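You operate a simulated robot arm through the tools that you are given. There is no shell and no other tool.

Carry out the task below with a simulated two-armed robot. There is one attempt and no reset: what you move stays moved.

JOB
Test cube D alone in the pulse tester: over 15 goes to REJECT.
Fine: switch it on; one press; 15 or less goes back in its spot; switch off after.

It is judged by the outcome, as a careful person would: the job done as asked, and still so three seconds after it is handed in. It fails if anything else is knocked over, pushed out of place, dropped, spilled or broken.

ROBOT AND FRAMES
Two 7-joint arms with two-finger grippers on one trunk that stands fixed in place. Base frame: the origin is at the foot of the trunk, x ahead of it, y to its left, z up. Readings come in mm, degrees, newtons and seconds.
The left shoulder is at [28, 165, 1231], the right one opposite. With the tool pointing down near the work surface each hand reaches from about 220 to 720 mm from the base axis, measured 20 degrees to its own side. Payload 2.45 kg a hand.
The tool frame of a hand sits at the grasp point between the pads (the TCP): z along the fingers, y along the line on which they close. The tips reach 26 mm beyond it. Largest opening 96 mm; the body of the gripper starts 69 mm behind the TCP.
Orientation is that of the tool frame in the base frame, as [roll, pitch, yaw] about the fixed x, y, z axes, in that order (R = Rz(yaw) Ry(pitch) Rx(roll)). With the fingers straight down and closing along the base's y, the tool's x points along the base's -x, its y along +y and its z along -z.

CONTROLS
- The arms move only by the tool play_rows. It takes "left_targets", "right_targets" or both (then of equal length, played together; a hand with none holds still); each is a list that holds one entry, the list of rows, each a list of 7 numbers: the shift along the tool's x, y, z in units of 300 mm (1.0 is 300 mm), then the turn, a rotation vector about the tool's x, y, z in units of 90 degrees (1.0 is 90 degrees), then the gripper command, from -1 (shut) to 1 (fully open), values between in proportion. In form: [[[tx, ty, tz, rx, ry, rz, grip], ...]]. A call has 1 to 20 rows; each row is the pose to reach, as a shift and turn from the pose commanded when the call began, along the tool's axes at that moment. A call with a number of a shift or a turn outside -1 to 1 is refused whole. Rows are played at 5 a second. More than 50 mm and 8.6 degrees between two rows, or a gripper value outside its range, and nothing of the call is played. A pose out of reach is approached as far as the arm can. The call stops where the force on the tool passes 80 N (or 10 N more than at its start, if that is more) or the arm is blocked; 0.2 s more then pass. The fingers move at their own pace and stop on an object; they squeeze with about 33 N. The grip force told is the motor's: it shows also when the fingers shut on nothing. Time passes only in rows, and 0.2 s behind the last, so rows that repeat a pose let the fingers close. It gives the time, the measured TCP pose, the force on the tool (base axes), the opening and the grip force at its end, in the units of the frame above (readings bear some noise), with the torque about the TCP (base axes, N m) and any sound that the robot's microphone picked up.
- Cameras (640 x 400 px; columns grow to the right, rows downward): "scene" is now at [68.8, 28.8, 1703.5]; the picture's right is [0.33, -0.94, 0.00], its down [-0.75, -0.26, -0.61] and it looks along [0.58, 0.20, -0.79] (base axes); focal length 362 px, centre (320, 200). "left" rides on the left gripper at [82, -3, -98] in its tool frame; the picture's right is [0.04, 1.00, 0.00], its down [-0.73, 0.03, -0.68] and it looks along [-0.68, 0.03, 0.73] (tool axes); focal length 256 px, centre (320, 200). "right" rides on the right gripper at [82, 3, -98] in its tool frame; the picture's right is [-0.04, 1.00, 0.00], its down [-0.73, -0.03, -0.68] and it looks along [-0.68, -0.03, 0.73] (tool axes); focal length 256 px, centre (320, 200). There is no depth. A picture from a camera that has moved, and an enlarged one, comes with that camera's place and axes in the base frame and with its lens.
- get_image(camera): a new picture of that camera. The clock stands still meanwhile.
- raise_lower(by): slides the trunk up (or, below 0, down) by that many mm; the arms and the scene camera ride with it, the base frame stays. It gives what a move gives, with no picture.
- turn_head(pan, tilt): turns the head with the scene camera to pan (to the left, within 120 degrees either way) and tilt (down, from -29 to 69), counted from straight ahead of the robot. It gives what a move gives.
- enlarge(camera, box): a new picture of the part [left, top, right, bottom] of that camera's present view, enlarged. The clock stands still meanwhile.
- sign_off(): hands the job in; it is judged then, once.

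Places have to be worked out from the pictures, the camera data and where the tool is seen. Open the grippers and draw the arms clear of the work before you hand the job in, unless the task says otherwise.

The tools are called after "Call:" as name(argument=value, ...) on one line, values as JSON. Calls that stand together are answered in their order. play_rows: Moves the arms, as the interface text tells. Its arguments: {"type":"object","properties":{"left_targets":{"type":"array","items":{"type":"array","items":{"type":"array","items":{"type":"number"}}}},"right_targets":{"type":"array","items":{"type":"array","items":{"type":"array","items":{"type":"number"}}}}},"required":[]} The other tools are called the same way: raise_lower (by) slides the trunk up or down; turn_head (pan, tilt) turns the head that bears the scene camera; get_image (camera) takes a picture; enlarge (camera, box) takes an enlarged picture of a part of a camera's view; sign_off () hands the job in.

At the start:

```text
clock: 0.0
left_tool_pos: [394.0, 393.6, 1250.4]
left_orientation: [-179.9, 0.0, -179.9]
left_wrist_force: [-1.1, -0.5, -0.1]
left_moment: [-0.04, -0.01, 0.01]
left_finger_gap: 96.0
left_grip_force: 0.1
right_tool_pos: [450.3, 35.2, 1246.4]
right_orientation: [-180.0, 0.0, 180.0]
right_wrist_force: [0.0, -0.2, 0.3]
right_moment: [-0.01, 0.01, 0.01]
right_finger_gap: 95.9
right_grip_force: 0.1
trunk travel left (down, up): [-400.0, 167.0]
head pan, tilt: [19.1, 52.1]
```

scene: 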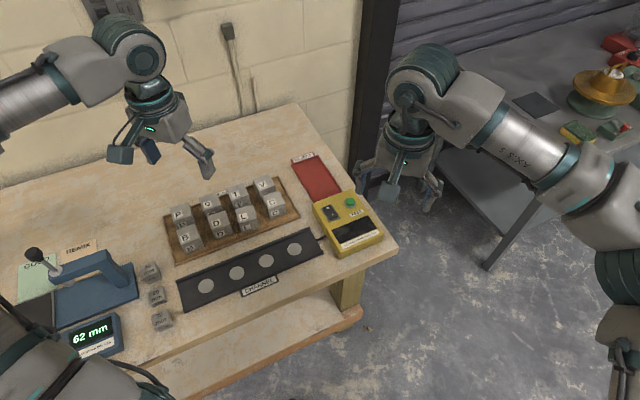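
right: 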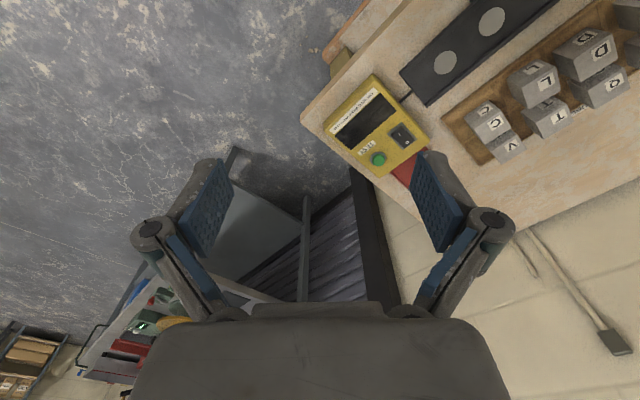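
left: 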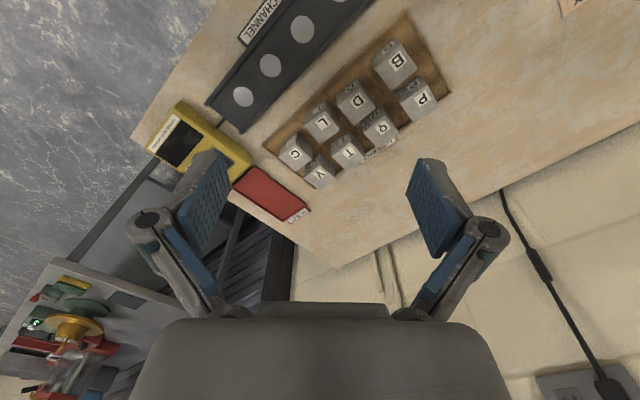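

I'll start by looking closely at the tester and the cube tray before moving anything.

Call:
enlarge(camera="scene", box=[280, 140, 400, 270])

Call:
enlarge(camera="scene", box=[150, 160, 330, 310])

Call:
enlarge(camera="left", box=[130, 0, 450, 230])

Call:
enlarge(camera="right", box=[300, 60, 460, 200])

```text
3.08 times, centred on (340, 205) of scene
camera zoom: at [68.8, 28.8, 1703.5], right [0.33, -0.94, 0.0], down [-0.75, -0.26, -0.61], along [0.58, 0.2, -0.79], focal length 1112 px, centre (258, 185)
```

zoom: 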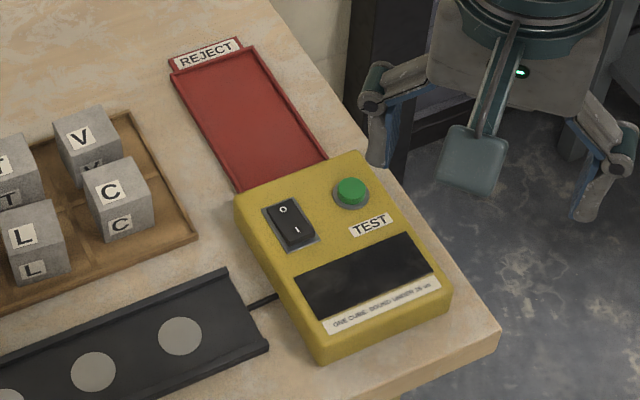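

```text
2.67 times, centred on (240, 235) of scene
camera zoom: at [68.8, 28.8, 1703.5], right [0.33, -0.94, 0.0], down [-0.75, -0.26, -0.61], along [0.58, 0.2, -0.79], focal length 964 px, centre (533, 107)
```

zoom: 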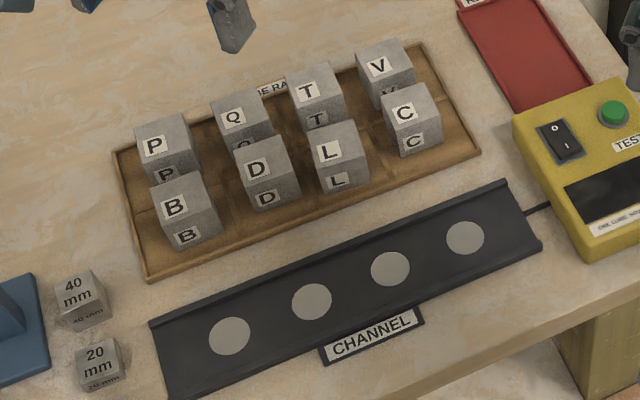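

```text
1.74 times, centred on (290, 115) of left
camera zoom: at [311.9, 389.8, 1348.5], right [-0.04, 1.0, 0.0], down [0.73, 0.03, 0.68], along [0.68, 0.03, -0.73], focal length 445 px, centre (372, 348)
```

zoom: 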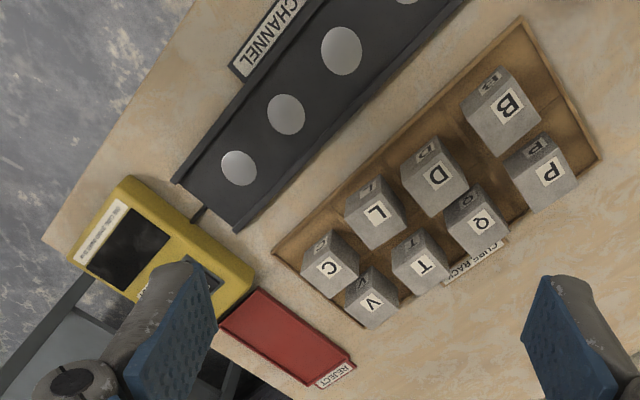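

```text
2.86 times, centred on (380, 130) of right
camera zoom: at [369.0, 39.6, 1344.1], right [0.04, 1.0, 0.0], down [0.73, -0.03, 0.68], along [0.68, -0.03, -0.73], focal length 731 px, centre (149, 400)
```

zoom: 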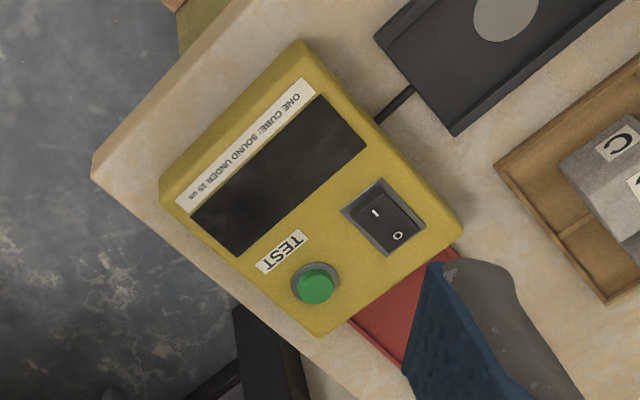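

The bench is turned about 45° to my base. I judge cube D's top to be near (484, 462, 915), the channel surface near z 862, and the tester button near (703, 156). I'll move the right arm out of the way and turn the left hand 45° to view the rack and channel from closer.

Call:
play_rows(left_targets=[[[-0.003, -0.036, 0.056, 0, 0, -0.083, 1], [-0.007, -0.071, 0.111, 0, 0, -0.167, 1], [-0.01, -0.107, 0.167, 0, 0, -0.25, 1], [-0.013, -0.142, 0.222, 0, 0, -0.333, 1], [-0.017, -0.178, 0.278, 0, 0, -0.417, 1], [-0.02, -0.213, 0.333, 0, 0, -0.5, 1], [-0.02, -0.213, 0.333, 0, 0, -0.5, 1]]], right_targets=[[[0.056, -0.111, 0, 0, 0, 0, 1], [0.111, -0.222, 0, 0, 0, 0, 1], [0.167, -0.333, 0, 0, 0, 0, 1], [0.222, -0.444, 0, 0, 0, 0, 1], [0.278, -0.556, 0, 0, 0, 0, 1], [0.333, -0.667, 0, 0, 0, 0, 1], [0.333, -0.667, 0, 0, 0, 0, 1]]])

```text
clock: 1.6
left_tool_pos: [396.9, 323.9, 1152.0]
left_orientation: [179.9, 0.2, -134.8]
left_wrist_force: [0.2, 0.4, 0.5]
left_moment: [0.0, 0.02, 0.0]
left_finger_gap: 95.9
left_grip_force: 0.0
right_tool_pos: [348.9, -173.7, 1246.6]
right_orientation: [179.8, 0.1, -180.0]
right_wrist_force: [-0.2, 0.5, 0.5]
right_moment: [0.0, 0.0, 0.02]
right_finger_gap: 96.1
right_grip_force: 0.0
trunk travel left (down, up): [-400.0, 167.0]
head pan, tilt: [19.1, 52.1]
```

The arms moved as planned. Now I'll look from the left wrist and from the scene camera.

Call:
get_image(camera="left")

Call:
get_image(camera="scene")

```text
taken
camera left: at [341.7, 263.5, 1250.5], right [-0.74, 0.68, 0.0], down [0.49, 0.54, 0.68], along [0.46, 0.5, -0.73], focal length 256 px, centre (320, 200)
```

left: 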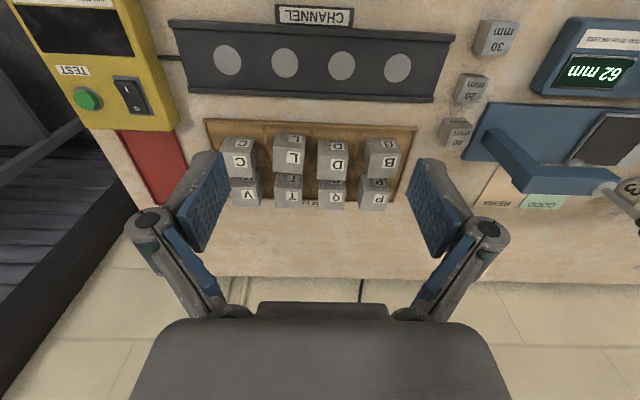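

```text
taken
camera scene: at [68.4, 21.4, 1703.6], right [0.33, -0.94, 0.0], down [-0.75, -0.26, -0.61], along [0.58, 0.2, -0.79], focal length 362 px, centre (320, 200)
```

scene: 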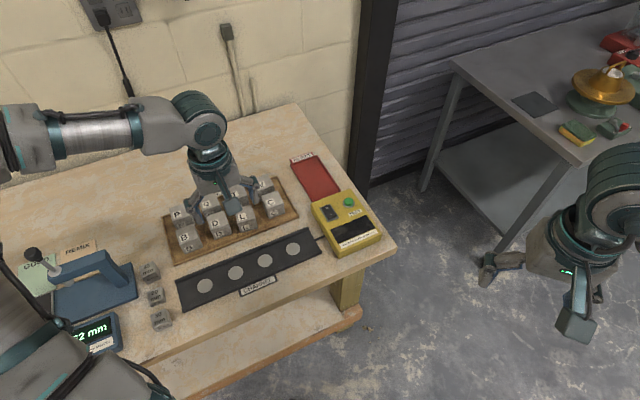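

The bench is at 45°, with the channel circles about 78 mm apart. The front row of the rack reads C, L, D, B, and D is near (480, 453). I'll bring the hand above D for an accurate view.

Call:
play_rows(left_targets=[[[-0.084, 0.019, 0.073, 0, 0, 0, 1], [-0.168, 0.037, 0.147, 0, 0, 0, 1], [-0.253, 0.056, 0.22, 0, 0, 0, 1], [-0.337, 0.074, 0.293, 0, 0, 0, 1], [-0.421, 0.093, 0.367, 0, 0, 0, 1], [-0.505, 0.111, 0.44, 0, 0, 0, 1], [-0.505, 0.111, 0.44, 0, 0, 0, 1]]])

Call:
get_image(camera="left")

Call:
enlarge(camera="left", box=[200, 20, 440, 180])

```text
clock: 3.2
left_tool_pos: [480.9, 457.4, 1022.6]
left_orientation: [-179.8, 0.0, -134.9]
left_wrist_force: [0.7, 0.0, -0.1]
left_moment: [0.0, 0.01, -0.05]
left_finger_gap: 96.0
left_grip_force: 0.1
right_tool_pos: [348.1, -169.0, 1247.2]
right_orientation: [179.9, 0.3, -180.0]
right_wrist_force: [-0.3, 1.0, 0.0]
right_moment: [0.06, 0.01, 0.01]
right_finger_gap: 96.0
right_grip_force: 0.1
trunk travel left (down, up): [-400.0, 167.0]
head pan, tilt: [19.1, 52.1]
```

```text
taken
camera left: at [425.6, 397.2, 1119.6], right [-0.74, 0.68, 0.0], down [0.5, 0.54, 0.68], along [0.46, 0.5, -0.73], focal length 256 px, centre (320, 200)
```

left: 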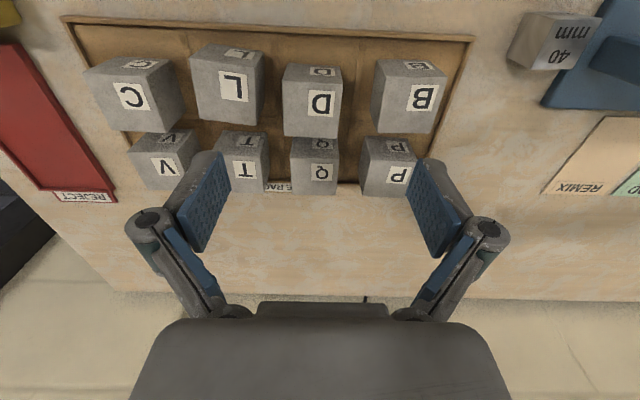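

```text
2.50 times, centred on (320, 100) of left
camera zoom: at [425.6, 397.2, 1119.6], right [-0.74, 0.68, 0.0], down [0.5, 0.54, 0.68], along [0.46, 0.5, -0.73], focal length 640 px, centre (320, 450)
```

zoom: 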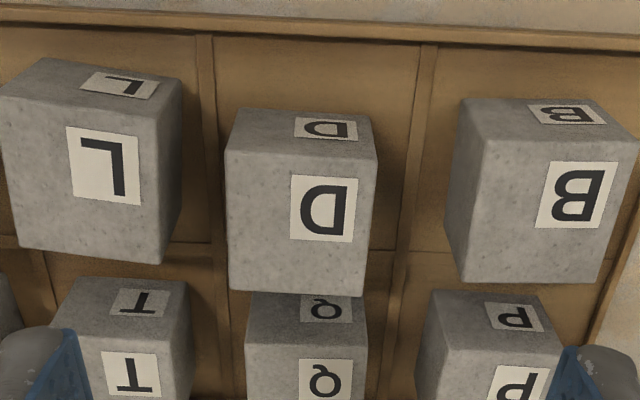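

The view is sharp: D's top is a square face, slightly behind the front edge of its cell, with free gaps on every side. I need its height, so I'll look from the scene camera and triangulate.

Call:
enlarge(camera="scene", box=[150, 180, 250, 260])

Call:
enlarge(camera="scene", box=[170, 220, 330, 320])

```text
5.00 times, centred on (200, 220) of scene
camera zoom: at [68.5, 27.7, 1703.5], right [0.33, -0.94, 0.0], down [-0.75, -0.26, -0.61], along [0.58, 0.2, -0.79], focal length 1808 px, centre (920, 100)
```

zoom: 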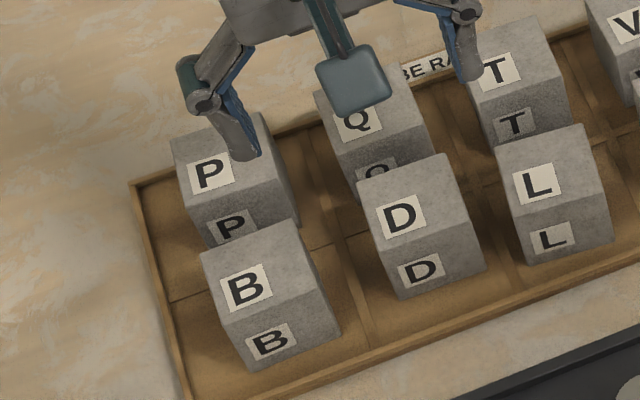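

```text
4.00 times, centred on (250, 270) of scene
camera zoom: at [68.5, 27.7, 1703.5], right [0.33, -0.94, 0.0], down [-0.75, -0.26, -0.61], along [0.58, 0.2, -0.79], focal length 1446 px, centre (600, -80)
```

zoom: 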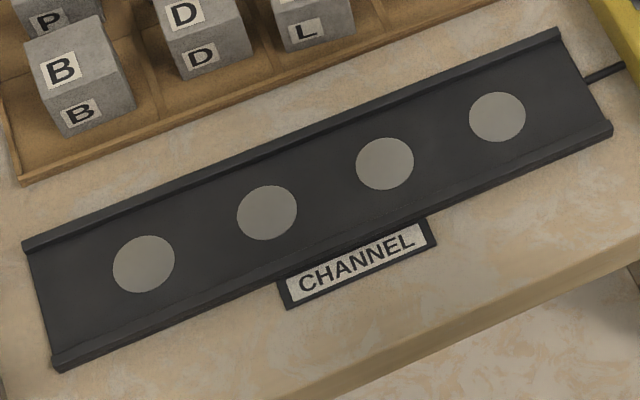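

D's top is at about z 918, the cube is about 46 mm, centred near (490, 458), and square with my tool. The gap to L is only about 16 mm, so I'll narrow the opening to 54 mm, move over D's centre, stop 20 mm above the tops and look again.

Call:
play_rows(left_targets=[[[-0.013, -0.008, 0.064, 0, 0, 0, 0.125], [-0.027, -0.017, 0.128, 0, 0, 0, 0.125], [-0.027, -0.017, 0.192, 0, 0, 0, 0.125], [-0.027, -0.017, 0.192, 0, 0, 0, 0.125], [-0.027, -0.017, 0.192, 0, 0, 0, 0.125]]])

Call:
get_image(camera="left")

Call:
enlarge(camera="left", box=[220, 40, 420, 240])

Call:
enlarge(camera="scene", box=[150, 170, 270, 260])

```text
clock: 4.4
left_tool_pos: [490.3, 459.2, 963.6]
left_orientation: [-179.9, 0.1, -135.0]
left_wrist_force: [0.1, -0.2, -0.4]
left_moment: [0.02, -0.01, -0.02]
left_finger_gap: 54.0
left_grip_force: 0.0
right_tool_pos: [347.5, -168.8, 1247.0]
right_orientation: [179.9, 0.1, 180.0]
right_wrist_force: [0.1, -0.7, -0.2]
right_moment: [-0.02, -0.01, 0.03]
right_finger_gap: 96.1
right_grip_force: 0.0
trunk travel left (down, up): [-400.0, 167.0]
head pan, tilt: [19.1, 52.1]
```

```text
taken
camera left: at [434.7, 399.6, 1061.2], right [-0.74, 0.68, 0.0], down [0.5, 0.54, 0.68], along [0.46, 0.5, -0.73], focal length 256 px, centre (320, 200)
```

left: 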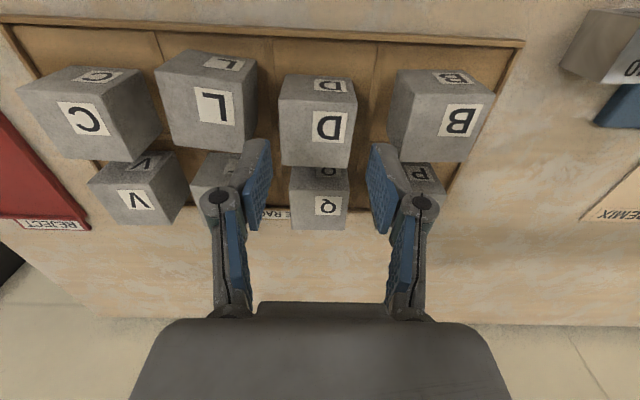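

```text
2.00 times, centred on (320, 140) of left
camera zoom: at [434.7, 399.6, 1061.2], right [-0.74, 0.68, 0.0], down [0.5, 0.54, 0.68], along [0.46, 0.5, -0.73], focal length 512 px, centre (320, 320)
```

zoom: 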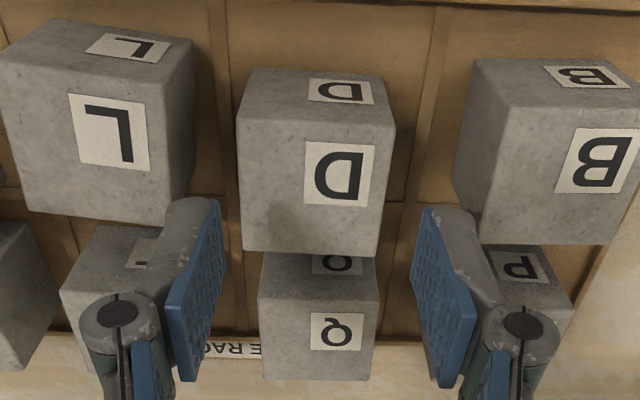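

```text
4.44 times, centred on (210, 215) of scene
camera zoom: at [69.0, 26.7, 1703.5], right [0.33, -0.94, 0.0], down [-0.75, -0.26, -0.61], along [0.58, 0.2, -0.79], focal length 1607 px, centre (809, 133)
```

zoom: 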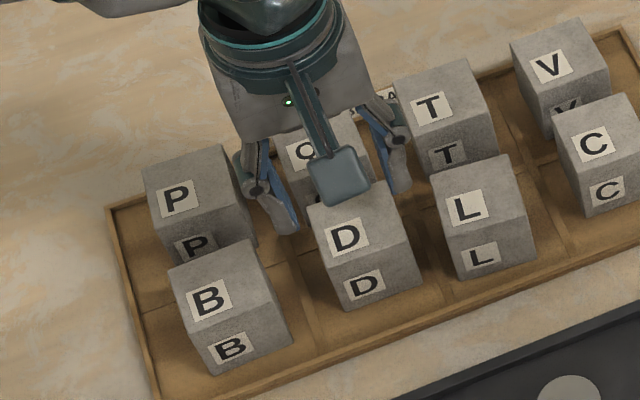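

The fingers straddle D with about 3 mm to spare on the L side and more on the B side. I'll go down another 14 mm and re-check before entering the gaps.

Call:
play_rows(left_targets=[[[0, 0, 0.023, 0, 0, 0, 0.115], [0, 0, 0.047, 0, 0, 0, 0.115], [0, 0, 0.047, 0, 0, 0, 0.115]]])

Call:
enlarge(camera="left", box=[220, 30, 420, 230])

Call:
enlarge(camera="scene", box=[170, 180, 270, 260])

```text
clock: 5.2
left_tool_pos: [489.4, 460.9, 949.5]
left_orientation: [-179.9, 0.1, -134.9]
left_wrist_force: [0.7, 0.8, -0.3]
left_moment: [-0.03, 0.0, 0.0]
left_finger_gap: 53.7
left_grip_force: 0.2
right_tool_pos: [348.8, -169.2, 1247.5]
right_orientation: [179.9, 0.1, 179.9]
right_wrist_force: [0.3, 0.2, -0.5]
right_moment: [0.0, -0.02, -0.02]
right_finger_gap: 95.8
right_grip_force: 0.1
trunk travel left (down, up): [-400.0, 167.0]
head pan, tilt: [19.1, 52.1]
```

```text
2.00 times, centred on (320, 130) of left
camera zoom: at [434.5, 399.9, 1047.0], right [-0.74, 0.68, 0.0], down [0.5, 0.54, 0.68], along [0.46, 0.5, -0.73], focal length 512 px, centre (320, 340)
```

zoom: 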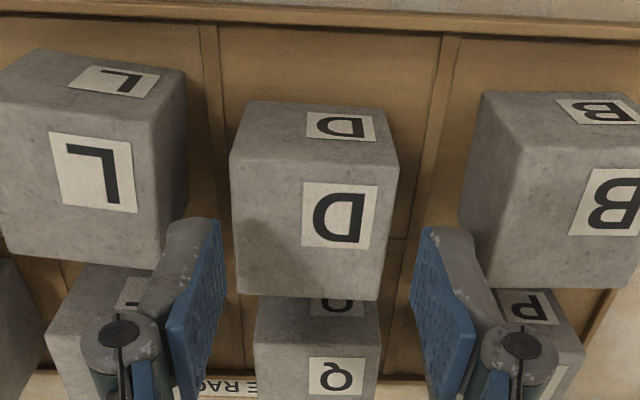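

```text
5.00 times, centred on (220, 220) of scene
camera zoom: at [68.8, 26.6, 1703.5], right [0.33, -0.94, 0.0], down [-0.75, -0.26, -0.61], along [0.58, 0.2, -0.79], focal length 1808 px, centre (820, 100)
```

zoom: 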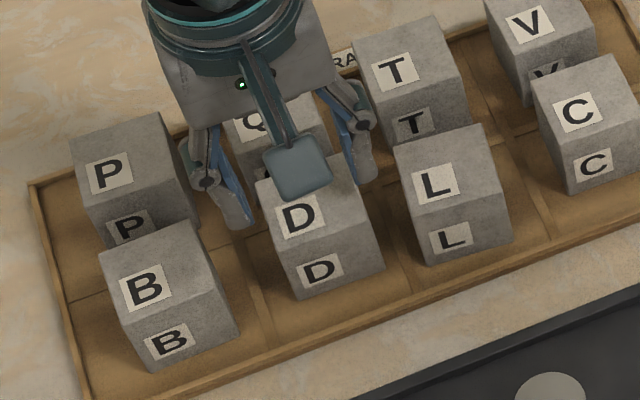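

D sits 24 mm to one side and 21 mm to the other of the tool centre, and L's edge is about 41 mm away from it, so 37 mm of finger fits. I'll shift 1 mm, go straight down around D, then close.

Call:
play_rows(left_targets=[[[0, -0.003, 0.02, 0, 0, 0, 0.115], [0, -0.003, 0.045, 0, 0, 0, 0.115], [0, -0.003, 0.07, 0, 0, 0, 0.115], [0, -0.003, 0.1, 0, 0, 0, 0.115], [0, -0.003, 0.125, 0, 0, 0, 0.115], [0, -0.003, 0.125, 0, 0, 0, 0.115]]])

Call:
enlarge(camera="left", box=[220, 30, 420, 230])

Call:
enlarge(camera="scene", box=[170, 180, 270, 260])

```text
clock: 6.6
left_tool_pos: [491.8, 460.5, 912.3]
left_orientation: [-179.9, 0.0, -134.9]
left_wrist_force: [1.8, -0.5, -0.4]
left_moment: [0.02, -0.03, 0.01]
left_finger_gap: 53.7
left_grip_force: 0.0
right_tool_pos: [349.2, -169.7, 1248.0]
right_orientation: [179.9, 0.1, 180.0]
right_wrist_force: [-0.3, 0.4, 0.1]
right_moment: [0.02, -0.02, 0.0]
right_finger_gap: 96.0
right_grip_force: 0.1
trunk travel left (down, up): [-400.0, 167.0]
head pan, tilt: [19.1, 52.1]
```

```text
2.00 times, centred on (320, 130) of left
camera zoom: at [435.5, 400.0, 1009.5], right [-0.74, 0.68, 0.0], down [0.5, 0.54, 0.68], along [0.46, 0.5, -0.73], focal length 512 px, centre (320, 340)
```

zoom: 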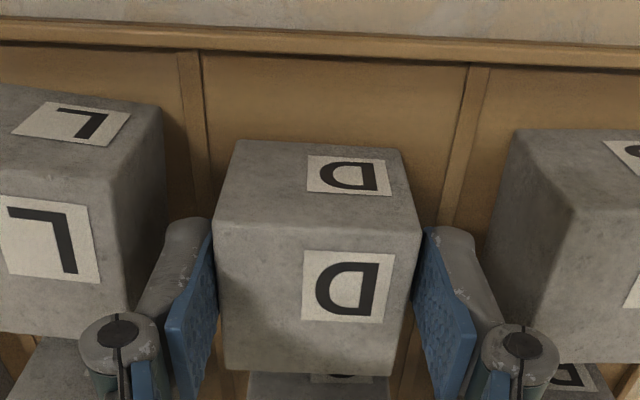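

```text
5.00 times, centred on (220, 220) of scene
camera zoom: at [69.1, 26.5, 1703.5], right [0.33, -0.94, 0.0], down [-0.75, -0.26, -0.61], along [0.58, 0.2, -0.79], focal length 1808 px, centre (820, 100)
```

zoom: 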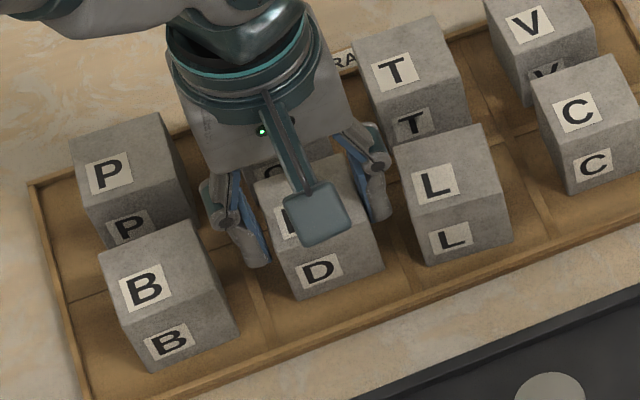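

The fingers stand on either side of D without touching anything. I'll close and read the width before lifting.

Call:
play_rows(left_targets=[[[0, 0, 0, 0, 0, 0, -1], [0, 0, 0, 0, 0, 0, -1], [0, 0, 0, 0, 0, 0, -1], [0, 0, 0, 0, 0, 0, -1]]])

```text
clock: 7.6
left_tool_pos: [491.9, 460.7, 912.0]
left_orientation: [-179.9, 0.3, -134.9]
left_wrist_force: [1.8, 0.5, 3.1]
left_moment: [-0.08, -0.02, 0.0]
left_finger_gap: 49.7
left_grip_force: 32.8
right_tool_pos: [347.6, -169.0, 1247.4]
right_orientation: [179.9, 0.1, 179.9]
right_wrist_force: [0.1, -0.3, 0.4]
right_moment: [0.03, 0.01, -0.01]
right_finger_gap: 96.1
right_grip_force: 0.1
trunk travel left (down, up): [-400.0, 167.0]
head pan, tilt: [19.1, 52.1]
```

The cube is 50 mm wide and firmly gripped, which puts its top near z 903. I'll lift it straight up and check.

Call:
play_rows(left_targets=[[[0, 0, -0.02, 0, 0, 0, -1], [0, 0, -0.06, 0, 0, 0, -1], [0, 0, -0.12, 0, 0, 0, -1], [0, 0, -0.18, 0, 0, 0, -1], [0, 0, -0.24, 0, 0, 0, -1], [0, 0, -0.3, 0, 0, 0, -1], [0, 0, -0.3, 0, 0, 0, -1]]])

Call:
get_image(camera="left")

Call:
get_image(camera="scene")

```text
clock: 9.2
left_tool_pos: [491.3, 460.7, 1001.2]
left_orientation: [180.0, 0.0, -134.9]
left_wrist_force: [0.6, 0.5, -2.7]
left_moment: [-0.03, -0.01, -0.04]
left_finger_gap: 49.5
left_grip_force: 32.7
right_tool_pos: [349.2, -169.9, 1247.3]
right_orientation: [179.9, 0.1, 180.0]
right_wrist_force: [0.0, 0.3, 0.0]
right_moment: [-0.04, 0.01, -0.02]
right_finger_gap: 95.8
right_grip_force: 0.0
trunk travel left (down, up): [-400.0, 167.0]
head pan, tilt: [19.1, 52.1]
```

```text
taken
camera left: at [435.3, 400.3, 1098.9], right [-0.74, 0.68, 0.0], down [0.5, 0.54, 0.68], along [0.46, 0.5, -0.73], focal length 256 px, centre (320, 200)
```

left: 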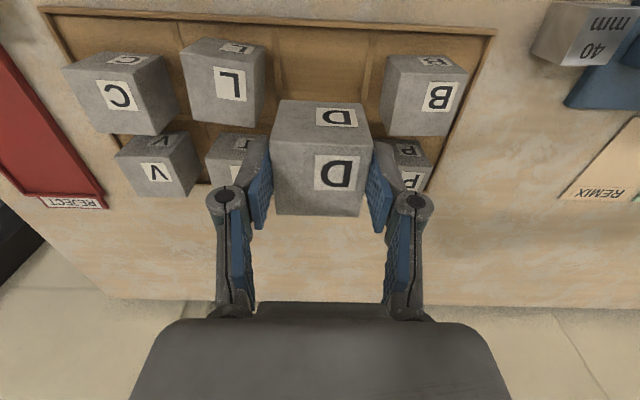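

```text
taken
camera scene: at [69.6, 27.1, 1703.4], right [0.33, -0.94, 0.0], down [-0.75, -0.26, -0.61], along [0.58, 0.2, -0.79], focal length 362 px, centre (320, 200)
```

scene: 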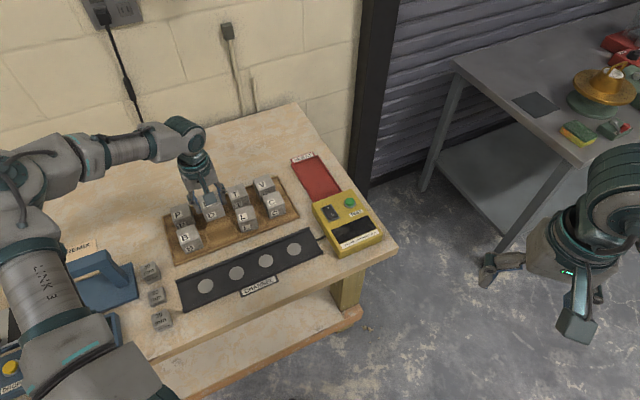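

D is in hand (about 2.7 N heavier) and the other cubes haven't moved. I'll carry it at this height to above the second circle from the right, near (449, 306), and look before lowering.

Call:
play_rows(left_targets=[[[0.08, -0.045, 0, 0, 0, 0, -1], [0.17, -0.096, 0, 0, 0, 0, -1], [0.26, -0.148, 0, 0, 0, 0, -1], [0.36, -0.205, 0, 0, 0, 0, -1], [0.43, -0.245, 0, 0, 0, 0, -1], [0.465, -0.264, 0.06, 0, 0, 0, -1], [0.465, -0.264, 0.1, 0, 0, 0, -1], [0.465, -0.264, 0.1, 0, 0, 0, -1]]])

Call:
get_image(camera="left")

Call:
enlarge(camera="scene", box=[170, 180, 330, 300])

```text
clock: 11.0
left_tool_pos: [448.0, 303.7, 970.6]
left_orientation: [-179.9, 0.1, -134.9]
left_wrist_force: [-0.6, 0.0, -2.3]
left_moment: [-0.02, -0.01, 0.0]
left_finger_gap: 49.5
left_grip_force: 33.0
right_tool_pos: [348.0, -170.0, 1248.5]
right_orientation: [179.9, 0.2, -180.0]
right_wrist_force: [-0.2, -0.7, -0.7]
right_moment: [0.0, -0.02, 0.0]
right_finger_gap: 96.0
right_grip_force: 0.1
trunk travel left (down, up): [-400.0, 167.0]
head pan, tilt: [19.1, 52.1]
```

```text
taken
camera left: at [392.5, 244.3, 1068.6], right [-0.74, 0.68, 0.0], down [0.5, 0.54, 0.68], along [0.46, 0.5, -0.73], focal length 256 px, centre (320, 200)
```

left: 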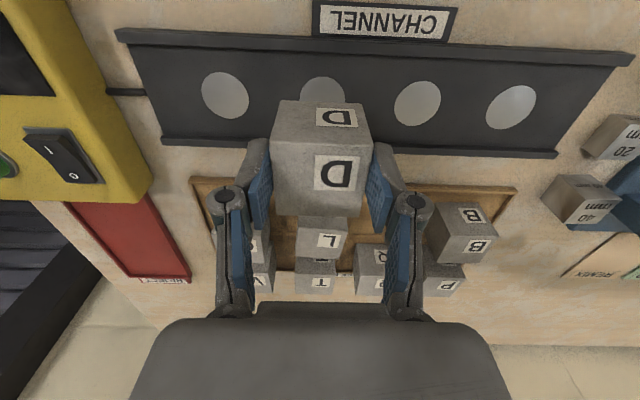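

```text
3.33 times, centred on (250, 240) of scene
camera zoom: at [69.0, 25.9, 1703.5], right [0.33, -0.94, 0.0], down [-0.75, -0.26, -0.61], along [0.58, 0.2, -0.79], focal length 1205 px, centre (553, 67)
```

zoom: 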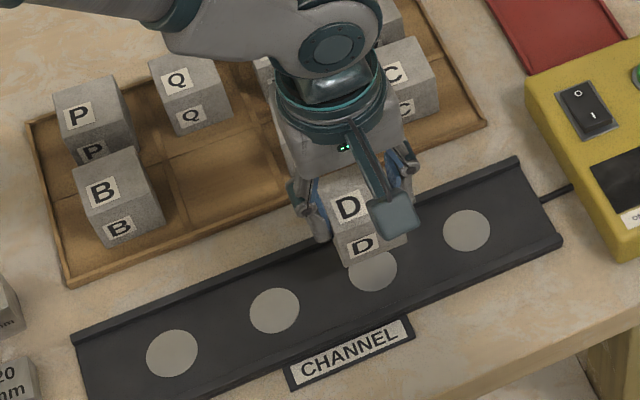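

The circle is almost under the cube; it needs about 3.5 mm back toward me and 2 mm along the channel. I'll correct that and lower to about 10 mm above the expected floor.

Call:
play_rows(left_targets=[[[0.012, 0.008, 0.04, 0, 0, 0, -1], [0.012, 0.008, 0.08, 0, 0, 0, -1], [0.012, 0.008, 0.12, 0, 0, 0, -1], [0.012, 0.008, 0.153, 0, 0, 0, -1], [0.012, 0.008, 0.153, 0, 0, 0, -1]]])

Call:
get_image(camera="left")

Call:
enlarge(camera="scene", box=[200, 200, 320, 290])

```text
clock: 12.2
left_tool_pos: [444.4, 303.5, 925.5]
left_orientation: [180.0, 0.0, -135.0]
left_wrist_force: [0.0, 0.0, -1.6]
left_moment: [-0.02, -0.02, -0.01]
left_finger_gap: 49.2
left_grip_force: 32.4
right_tool_pos: [349.5, -169.6, 1248.3]
right_orientation: [179.9, 0.1, -179.9]
right_wrist_force: [0.4, -0.4, -0.6]
right_moment: [-0.01, 0.04, -0.01]
right_finger_gap: 96.1
right_grip_force: 0.0
trunk travel left (down, up): [-400.0, 167.0]
head pan, tilt: [19.1, 52.1]
```

```text
taken
camera left: at [388.8, 243.5, 1022.5], right [-0.74, 0.68, 0.0], down [0.5, 0.54, 0.68], along [0.46, 0.5, -0.73], focal length 256 px, centre (320, 200)
```

left: 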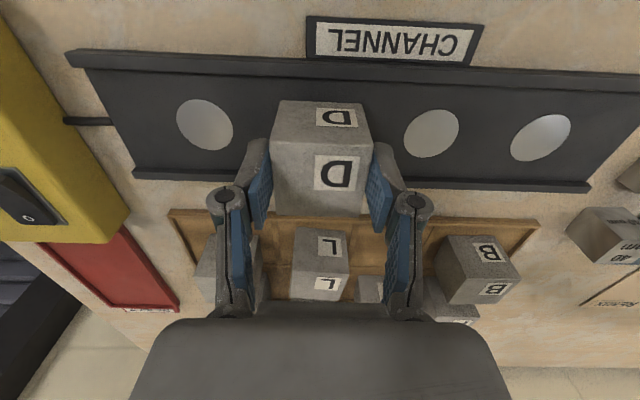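

```text
4.44 times, centred on (260, 245) of scene
camera zoom: at [69.3, 25.7, 1703.5], right [0.33, -0.94, 0.0], down [-0.75, -0.26, -0.61], along [0.58, 0.2, -0.79], focal length 1607 px, centre (587, 0)
```

zoom: 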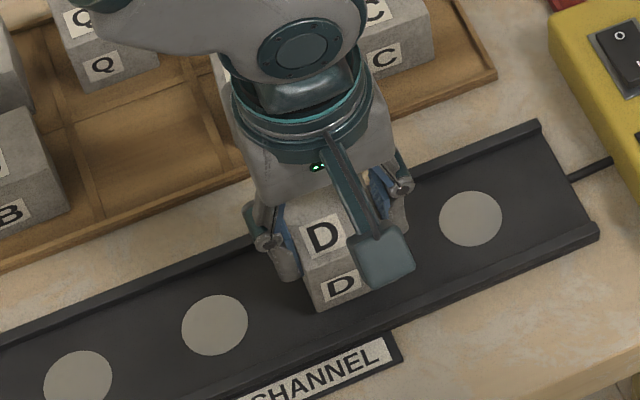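

The cube is centred on the circle to within about 2 mm. I'll lower in small steps and watch for the touch in the vertical force.

Call:
play_rows(left_targets=[[[0, 0, 0.012, 0, 0, 0, -1], [0, 0, 0.023, 0, 0, 0, -1], [0, 0, 0.023, 0, 0, 0, -1]]])

Call:
play_rows(left_targets=[[[0, 0, 0.01, 0, 0, 0, -1], [0, 0, 0.01, 0, 0, 0, -1]]])

```text
clock: 13.0
left_tool_pos: [444.6, 303.6, 918.3]
left_orientation: [-179.9, 0.1, -134.9]
left_wrist_force: [0.3, 1.7, -3.3]
left_moment: [-0.02, -0.01, -0.03]
left_finger_gap: 49.5
left_grip_force: 32.9
right_tool_pos: [348.8, -170.0, 1247.2]
right_orientation: [179.9, 0.2, -179.9]
right_wrist_force: [-0.1, 0.3, -1.0]
right_moment: [-0.01, -0.01, -0.01]
right_finger_gap: 96.1
right_grip_force: 0.1
trunk travel left (down, up): [-400.0, 167.0]
head pan, tilt: [19.1, 52.1]
```

```text
clock: 13.6
left_tool_pos: [444.4, 305.9, 916.1]
left_orientation: [179.9, 0.1, -134.9]
left_wrist_force: [-0.4, 0.0, -1.9]
left_moment: [-0.02, 0.01, -0.01]
left_finger_gap: 49.6
left_grip_force: 33.0
right_tool_pos: [348.7, -170.6, 1247.9]
right_orientation: [179.9, 0.1, -179.9]
right_wrist_force: [-0.4, 0.4, 0.4]
right_moment: [0.01, 0.0, 0.01]
right_finger_gap: 95.8
right_grip_force: 0.1
trunk travel left (down, up): [-400.0, 167.0]
head pan, tilt: [19.1, 52.1]
```

There's no contact yet at z 916. I'll keep going down 2–3 mm at a time.

Call:
play_rows(left_targets=[[[0, 0, 0.008, 0, 0, 0, -1], [0, 0, 0.008, 0, 0, 0, -1]]])

Call:
play_rows(left_targets=[[[0, 0, 0.008, 0, 0, 0, -1], [0, 0, 0.008, 0, 0, 0, -1]]])

```text
clock: 14.2
left_tool_pos: [445.5, 303.5, 913.2]
left_orientation: [180.0, 0.0, -134.9]
left_wrist_force: [0.1, -0.4, -2.9]
left_moment: [0.0, 0.02, 0.03]
left_finger_gap: 49.5
left_grip_force: 33.0
right_tool_pos: [349.0, -169.0, 1248.2]
right_orientation: [180.0, 0.2, 180.0]
right_wrist_force: [-0.6, 0.4, -0.4]
right_moment: [0.02, 0.01, 0.0]
right_finger_gap: 96.0
right_grip_force: 0.1
trunk travel left (down, up): [-400.0, 167.0]
head pan, tilt: [19.1, 52.1]
```

```text
clock: 14.8
left_tool_pos: [445.0, 304.0, 913.4]
left_orientation: [-179.8, 0.3, -135.0]
left_wrist_force: [1.1, 7.4, 21.9]
left_moment: [0.01, 0.24, -0.06]
left_finger_gap: 49.5
left_grip_force: 33.4
right_tool_pos: [345.8, -169.7, 1248.6]
right_orientation: [180.0, 0.3, 180.0]
right_wrist_force: [-0.4, 0.5, -0.4]
right_moment: [0.0, 0.03, -0.01]
right_finger_gap: 95.8
right_grip_force: 0.0
trunk travel left (down, up): [-400.0, 167.0]
head pan, tilt: [19.1, 52.1]
```

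Contact: 22 N upward at z 913. I'll ease up 2 mm, open the fingers and lift clear.

Call:
play_rows(left_targets=[[[0, 0, -0.007, 0, 0, 0, -1], [0, 0, -0.007, 0, 0, 0, 0.35], [0, 0, -0.007, 0, 0, 0, 0.35], [0, 0, -0.007, 0, 0, 0, 0.35], [0, 0, -0.05, 0, 0, 0, 0.35], [0, 0, -0.12, 0, 0, 0, 0.35], [0, 0, -0.24, 0, 0, 0, 0.35], [0, 0, -0.36, 0, 0, 0, 0.35], [0, 0, -0.36, 0, 0, 0, 0.35]]])

Call:
get_image(camera="left")

Call:
get_image(camera="scene")

Call:
enlarge(camera="scene", box=[170, 180, 330, 300])

```text
clock: 16.8
left_tool_pos: [444.7, 305.0, 1018.5]
left_orientation: [180.0, 0.1, -134.9]
left_wrist_force: [0.1, 0.1, -0.3]
left_moment: [-0.01, -0.01, 0.01]
left_finger_gap: 64.9
left_grip_force: 0.1
right_tool_pos: [349.0, -169.7, 1247.5]
right_orientation: [179.8, 0.1, 180.0]
right_wrist_force: [-1.6, -0.2, -0.4]
right_moment: [-0.02, -0.02, -0.02]
right_finger_gap: 96.0
right_grip_force: 0.1
trunk travel left (down, up): [-400.0, 167.0]
head pan, tilt: [19.1, 52.1]
```

```text
taken
camera left: at [388.9, 245.2, 1116.5], right [-0.74, 0.68, 0.0], down [0.5, 0.54, 0.68], along [0.46, 0.5, -0.73], focal length 256 px, centre (320, 200)
```

left: 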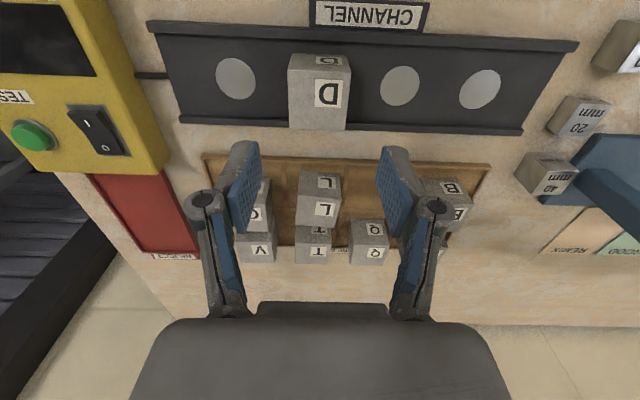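

```text
taken
camera scene: at [69.3, 25.3, 1703.5], right [0.33, -0.94, 0.0], down [-0.75, -0.26, -0.61], along [0.58, 0.2, -0.79], focal length 362 px, centre (320, 200)
```

scene: 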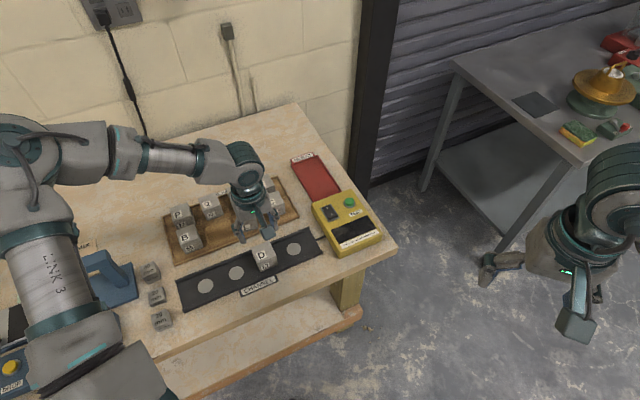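

```text
3.33 times, centred on (250, 240) of scene
camera zoom: at [69.3, 25.3, 1703.5], right [0.33, -0.94, 0.0], down [-0.75, -0.26, -0.61], along [0.58, 0.2, -0.79], focal length 1205 px, centre (553, 67)
```

zoom: 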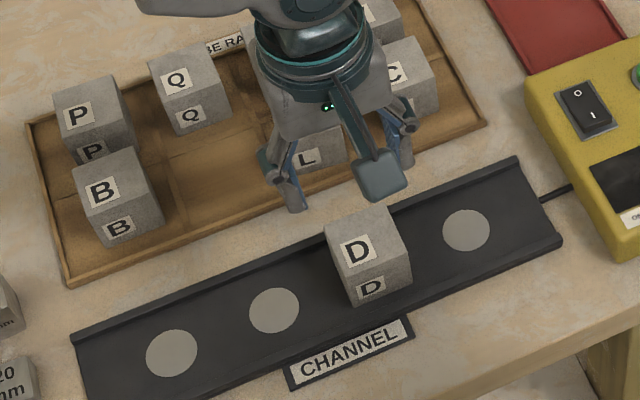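

D now stands alone on the channel and the fingers are clear. Next I'll take the hand, fingers closed, over to view the tester's switch and button up close.

Call:
play_rows(left_targets=[[[0.004, -0.12, 0, 0, 0, 0, 0.35], [0.008, -0.25, 0.005, 0, 0, 0, -1], [0.013, -0.38, 0.01, 0, 0, 0, -1], [0.017, -0.5, 0.015, 0, 0, 0, -1], [0.021, -0.63, 0.02, 0, 0, 0, -1], [0.025, -0.754, 0.027, 0, 0, 0, -1], [0.025, -0.754, 0.027, 0, 0, 0, -1]]])

Call:
get_image(camera="left")

Call:
get_image(camera="scene")

```text
clock: 18.4
left_tool_pos: [538.4, 195.5, 1036.5]
left_orientation: [-180.0, 0.0, -134.9]
left_wrist_force: [0.3, -0.2, -0.7]
left_moment: [0.04, -0.02, 0.02]
left_finger_gap: 0.0
left_grip_force: 28.8
left hand out of reach, approached as far as the arm can: row 4, 5, 6, 7
right_tool_pos: [349.1, -171.7, 1246.6]
right_orientation: [179.8, 0.2, -180.0]
right_wrist_force: [-0.4, 0.1, 0.0]
right_moment: [-0.02, 0.0, -0.01]
right_finger_gap: 95.9
right_grip_force: 0.1
trunk travel left (down, up): [-400.0, 167.0]
head pan, tilt: [19.1, 52.1]
```

```text
taken
camera left: at [482.5, 134.7, 1134.8], right [-0.74, 0.68, 0.0], down [0.5, 0.54, 0.68], along [0.46, 0.5, -0.73], focal length 256 px, centre (320, 200)
```

left: 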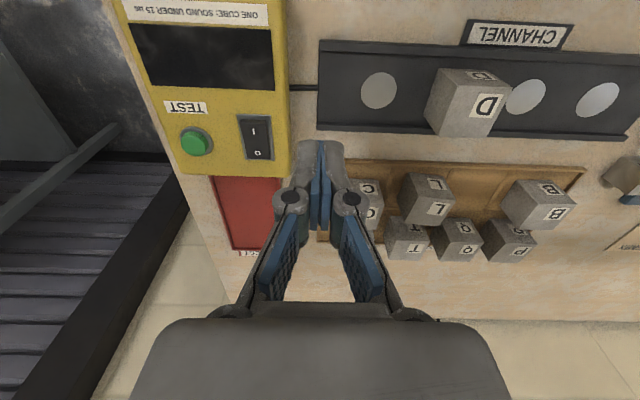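

```text
taken
camera scene: at [70.1, 23.6, 1703.5], right [0.33, -0.94, 0.0], down [-0.75, -0.26, -0.61], along [0.58, 0.2, -0.79], focal length 362 px, centre (320, 200)
```

scene: 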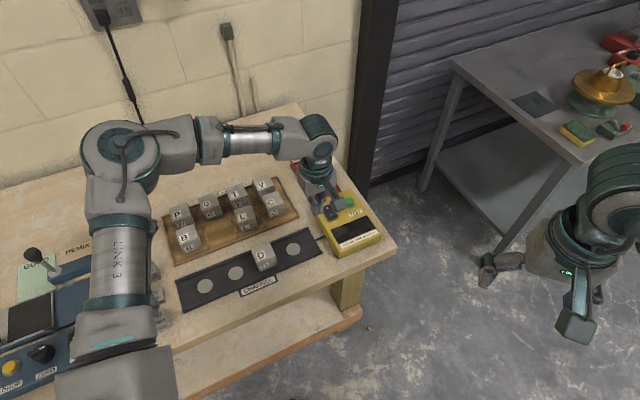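

The left arm reached its limit in this wrist turn at (538, 195). A turn toward yaw 180 or less should free the reach, so I'll rotate the hand 45° the other way at this safe height and see where it ends up.

Call:
play_rows(left_targets=[[[0, 0, 0, 0, 0, 0.083, -1], [0, 0, 0, 0, 0, 0.167, -1], [0, 0, 0, 0, 0, 0.25, -1], [0, 0, 0, 0, 0, 0.333, -1], [0, 0, 0, 0, 0, 0.417, -1], [0, 0, 0, 0, 0, 0.5, -1], [0, 0, 0, 0, 0, 0.5, -1]]])

Call:
get_image(camera="left")

```text
clock: 20.0
left_tool_pos: [537.5, 192.6, 1038.4]
left_orientation: [179.9, 0.1, -179.9]
left_wrist_force: [0.1, -0.8, 0.9]
left_moment: [0.01, 0.0, -0.02]
left_finger_gap: 0.1
left_grip_force: 28.8
right_tool_pos: [349.4, -169.8, 1248.0]
right_orientation: [179.8, 0.1, -179.9]
right_wrist_force: [0.2, 0.2, -0.1]
right_moment: [0.02, -0.01, 0.01]
right_finger_gap: 95.9
right_grip_force: 0.1
trunk travel left (down, up): [-400.0, 167.0]
head pan, tilt: [19.1, 52.1]
```

```text
taken
camera left: at [454.6, 189.9, 1136.8], right [-0.04, 1.0, 0.0], down [0.73, 0.03, 0.68], along [0.68, 0.03, -0.73], focal length 256 px, centre (320, 200)
```

left: 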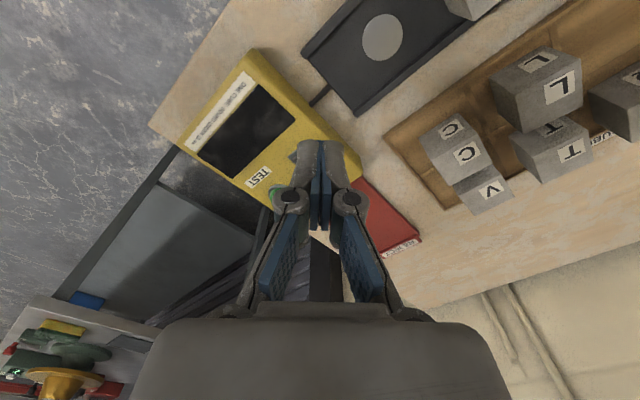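

The reach frees up at yaw 180. The switch's "I" end comes out near (617, 182) and "O" near (634, 200), top z about 900, with the button near (668, 148). I'll check the tester through the scene camera.

Call:
enlarge(camera="scene", box=[290, 170, 400, 270])

Call:
enlarge(camera="left", box=[160, 30, 400, 250])

```text
4.00 times, centred on (345, 220) of scene
camera zoom: at [69.7, 24.4, 1703.5], right [0.33, -0.94, 0.0], down [-0.75, -0.26, -0.61], along [0.58, 0.2, -0.79], focal length 1446 px, centre (220, 120)
```

zoom: 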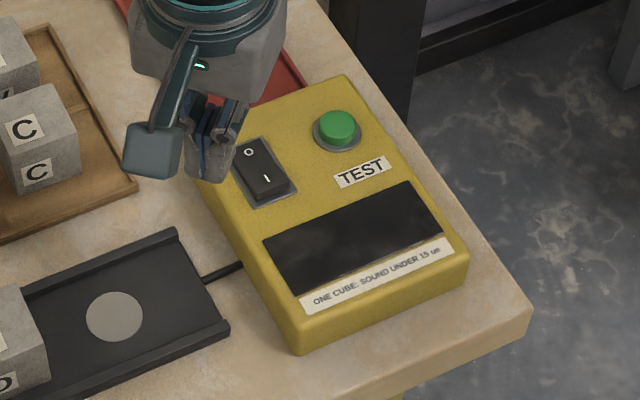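

```text
1.82 times, centred on (280, 140) of left
camera zoom: at [454.6, 189.9, 1136.8], right [-0.04, 1.0, 0.0], down [0.73, 0.03, 0.68], along [0.68, 0.03, -0.73], focal length 465 px, centre (393, 309)
```

zoom: 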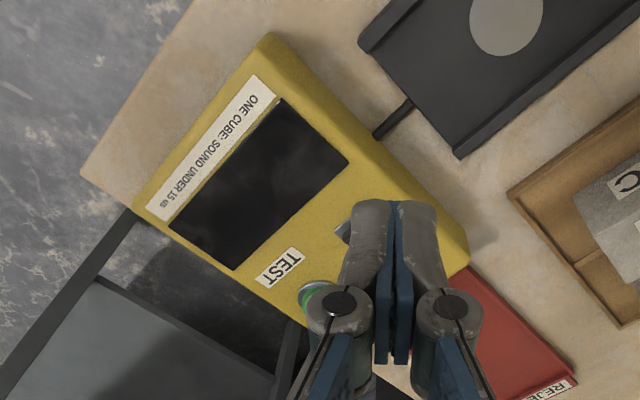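

The scene view agrees with the fingertips' known position, so I trust it: the rocker centre is near (630, 189) and the "I" half lies toward me. I'll turn the hand to yaw 135, so the closed tips are narrow along the rocker, and hover over the "I" half.

Call:
play_rows(left_targets=[[[-0.045, -0.009, 0.027, 0, 0, 0.083, -1], [-0.09, -0.017, 0.053, 0, 0, 0.167, -1], [-0.134, -0.026, 0.08, 0, 0, 0.25, -1], [-0.179, -0.035, 0.107, 0, 0, 0.333, -1], [-0.223, -0.043, 0.133, 0, 0, 0.417, -1], [-0.268, -0.052, 0.16, 0, 0, 0.5, -1], [-0.268, -0.052, 0.16, 0, 0, 0.5, -1]]])

Call:
get_image(camera="left")

Call:
enlarge(camera="scene", box=[290, 170, 400, 270])

```text
clock: 21.6
left_tool_pos: [554.7, 225.0, 1020.8]
left_orientation: [179.8, 0.0, 135.0]
left_wrist_force: [0.2, 1.0, 0.7]
left_moment: [0.04, -0.01, -0.03]
left_finger_gap: 0.1
left_grip_force: 28.8
left hand out of reach, approached as far as the arm can: row 1, 2, 3, 4, 5, 6, 7
right_tool_pos: [348.3, -170.8, 1247.5]
right_orientation: [179.8, 0.0, 179.9]
right_wrist_force: [0.2, -0.3, -0.6]
right_moment: [-0.03, 0.02, -0.04]
right_finger_gap: 95.9
right_grip_force: 0.0
trunk travel left (down, up): [-400.0, 167.0]
head pan, tilt: [19.1, 52.1]
```

```text
taken
camera left: at [494.5, 279.9, 1119.1], right [0.68, 0.74, 0.0], down [0.54, -0.5, 0.68], along [0.5, -0.46, -0.73], focal length 256 px, centre (320, 200)
```

left: 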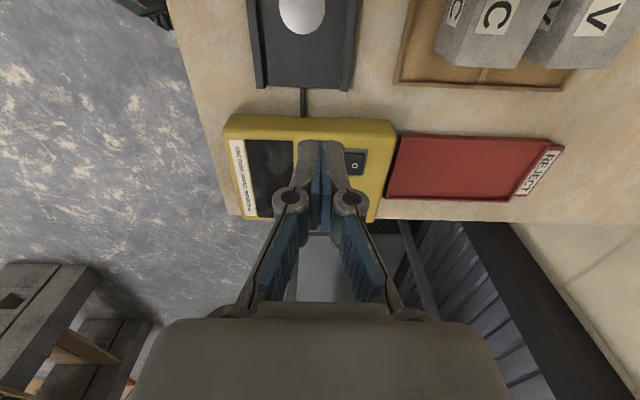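

```text
4.00 times, centred on (345, 220) of scene
camera zoom: at [69.7, 24.5, 1703.5], right [0.33, -0.94, 0.0], down [-0.75, -0.26, -0.61], along [0.58, 0.2, -0.79], focal length 1446 px, centre (220, 120)
```

zoom: 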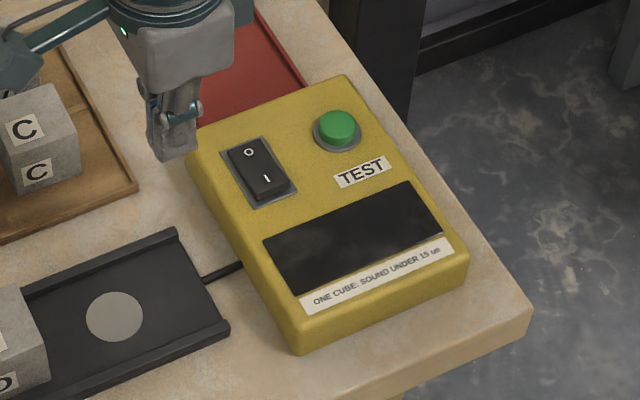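

The arm stopped short again at (555, 225), although the elbow is far from straight, so this looks like a joint limit rather than distance. I'll move the hand out forward-left at safe height and then sweep right from there, to let the arm straighten.

Call:
play_rows(left_targets=[[[0.023, 0.058, -0.01, 0, 0, -0.083, -1], [0.047, 0.118, -0.02, 0, 0, -0.167, -1], [0.07, 0.177, -0.033, 0, 0, -0.25, -1], [0.094, 0.235, -0.033, 0, 0, -0.333, -1], [0.118, 0.295, -0.033, 0, 0, -0.417, -1], [0.141, 0.353, -0.033, 0, 0, -0.5, -1], [0.141, 0.353, -0.033, 0, 0, -0.5, -1]]])

Call:
get_image(camera="scene")

```text
clock: 23.2
left_tool_pos: [599.8, 329.3, 1028.2]
left_orientation: [179.9, 0.1, -179.8]
left_wrist_force: [-0.4, 0.2, 0.1]
left_moment: [-0.01, 0.01, -0.01]
left_finger_gap: 0.0
left_grip_force: 28.9
right_tool_pos: [347.6, -169.5, 1247.0]
right_orientation: [179.9, 0.2, -179.9]
right_wrist_force: [0.0, -0.7, -0.2]
right_moment: [0.0, -0.06, 0.01]
right_finger_gap: 96.0
right_grip_force: 0.0
trunk travel left (down, up): [-400.0, 167.0]
head pan, tilt: [19.1, 52.1]
```

```text
taken
camera scene: at [69.9, 25.4, 1703.5], right [0.33, -0.94, 0.0], down [-0.75, -0.26, -0.61], along [0.58, 0.2, -0.79], focal length 362 px, centre (320, 200)
```

scene: 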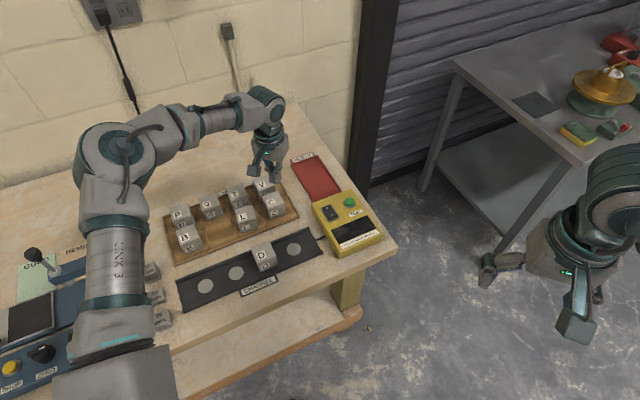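

The hand reached (600, 329) freely. Now I'll sweep toward the tester step by step at this height.

Call:
play_rows(left_targets=[[[-0.03, -0.09, 0, 0, 0, 0, -1], [-0.06, -0.18, 0, 0, 0, 0, -1], [-0.067, -0.27, 0, 0, 0, 0, -1], [-0.067, -0.36, 0, 0, 0, 0, -1], [-0.067, -0.45, 0, 0, 0, 0, -1], [-0.067, -0.5, 0, 0, 0, 0, -1], [-0.067, -0.5, 0, 0, 0, 0, -1]]])

Call:
get_image(camera="scene")

```text
clock: 24.8
left_tool_pos: [563.9, 224.2, 1044.5]
left_orientation: [179.9, 0.2, -180.0]
left_wrist_force: [0.2, 0.2, 0.6]
left_moment: [0.01, 0.04, 0.04]
left_finger_gap: 0.0
left_grip_force: 28.8
left hand out of reach, approached as far as the arm can: row 1, 2, 3, 4, 5, 6, 7
right_tool_pos: [348.8, -170.9, 1247.4]
right_orientation: [179.9, 0.1, 180.0]
right_wrist_force: [0.3, 0.0, -0.1]
right_moment: [0.02, 0.01, 0.03]
right_finger_gap: 95.7
right_grip_force: 0.0
trunk travel left (down, up): [-400.0, 167.0]
head pan, tilt: [19.1, 52.1]
```

```text
taken
camera scene: at [70.0, 24.6, 1703.5], right [0.33, -0.94, 0.0], down [-0.75, -0.26, -0.61], along [0.58, 0.2, -0.79], focal length 362 px, centre (320, 200)
```

scene: 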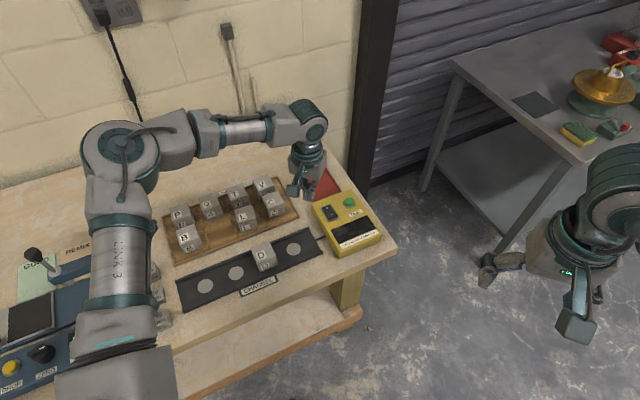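

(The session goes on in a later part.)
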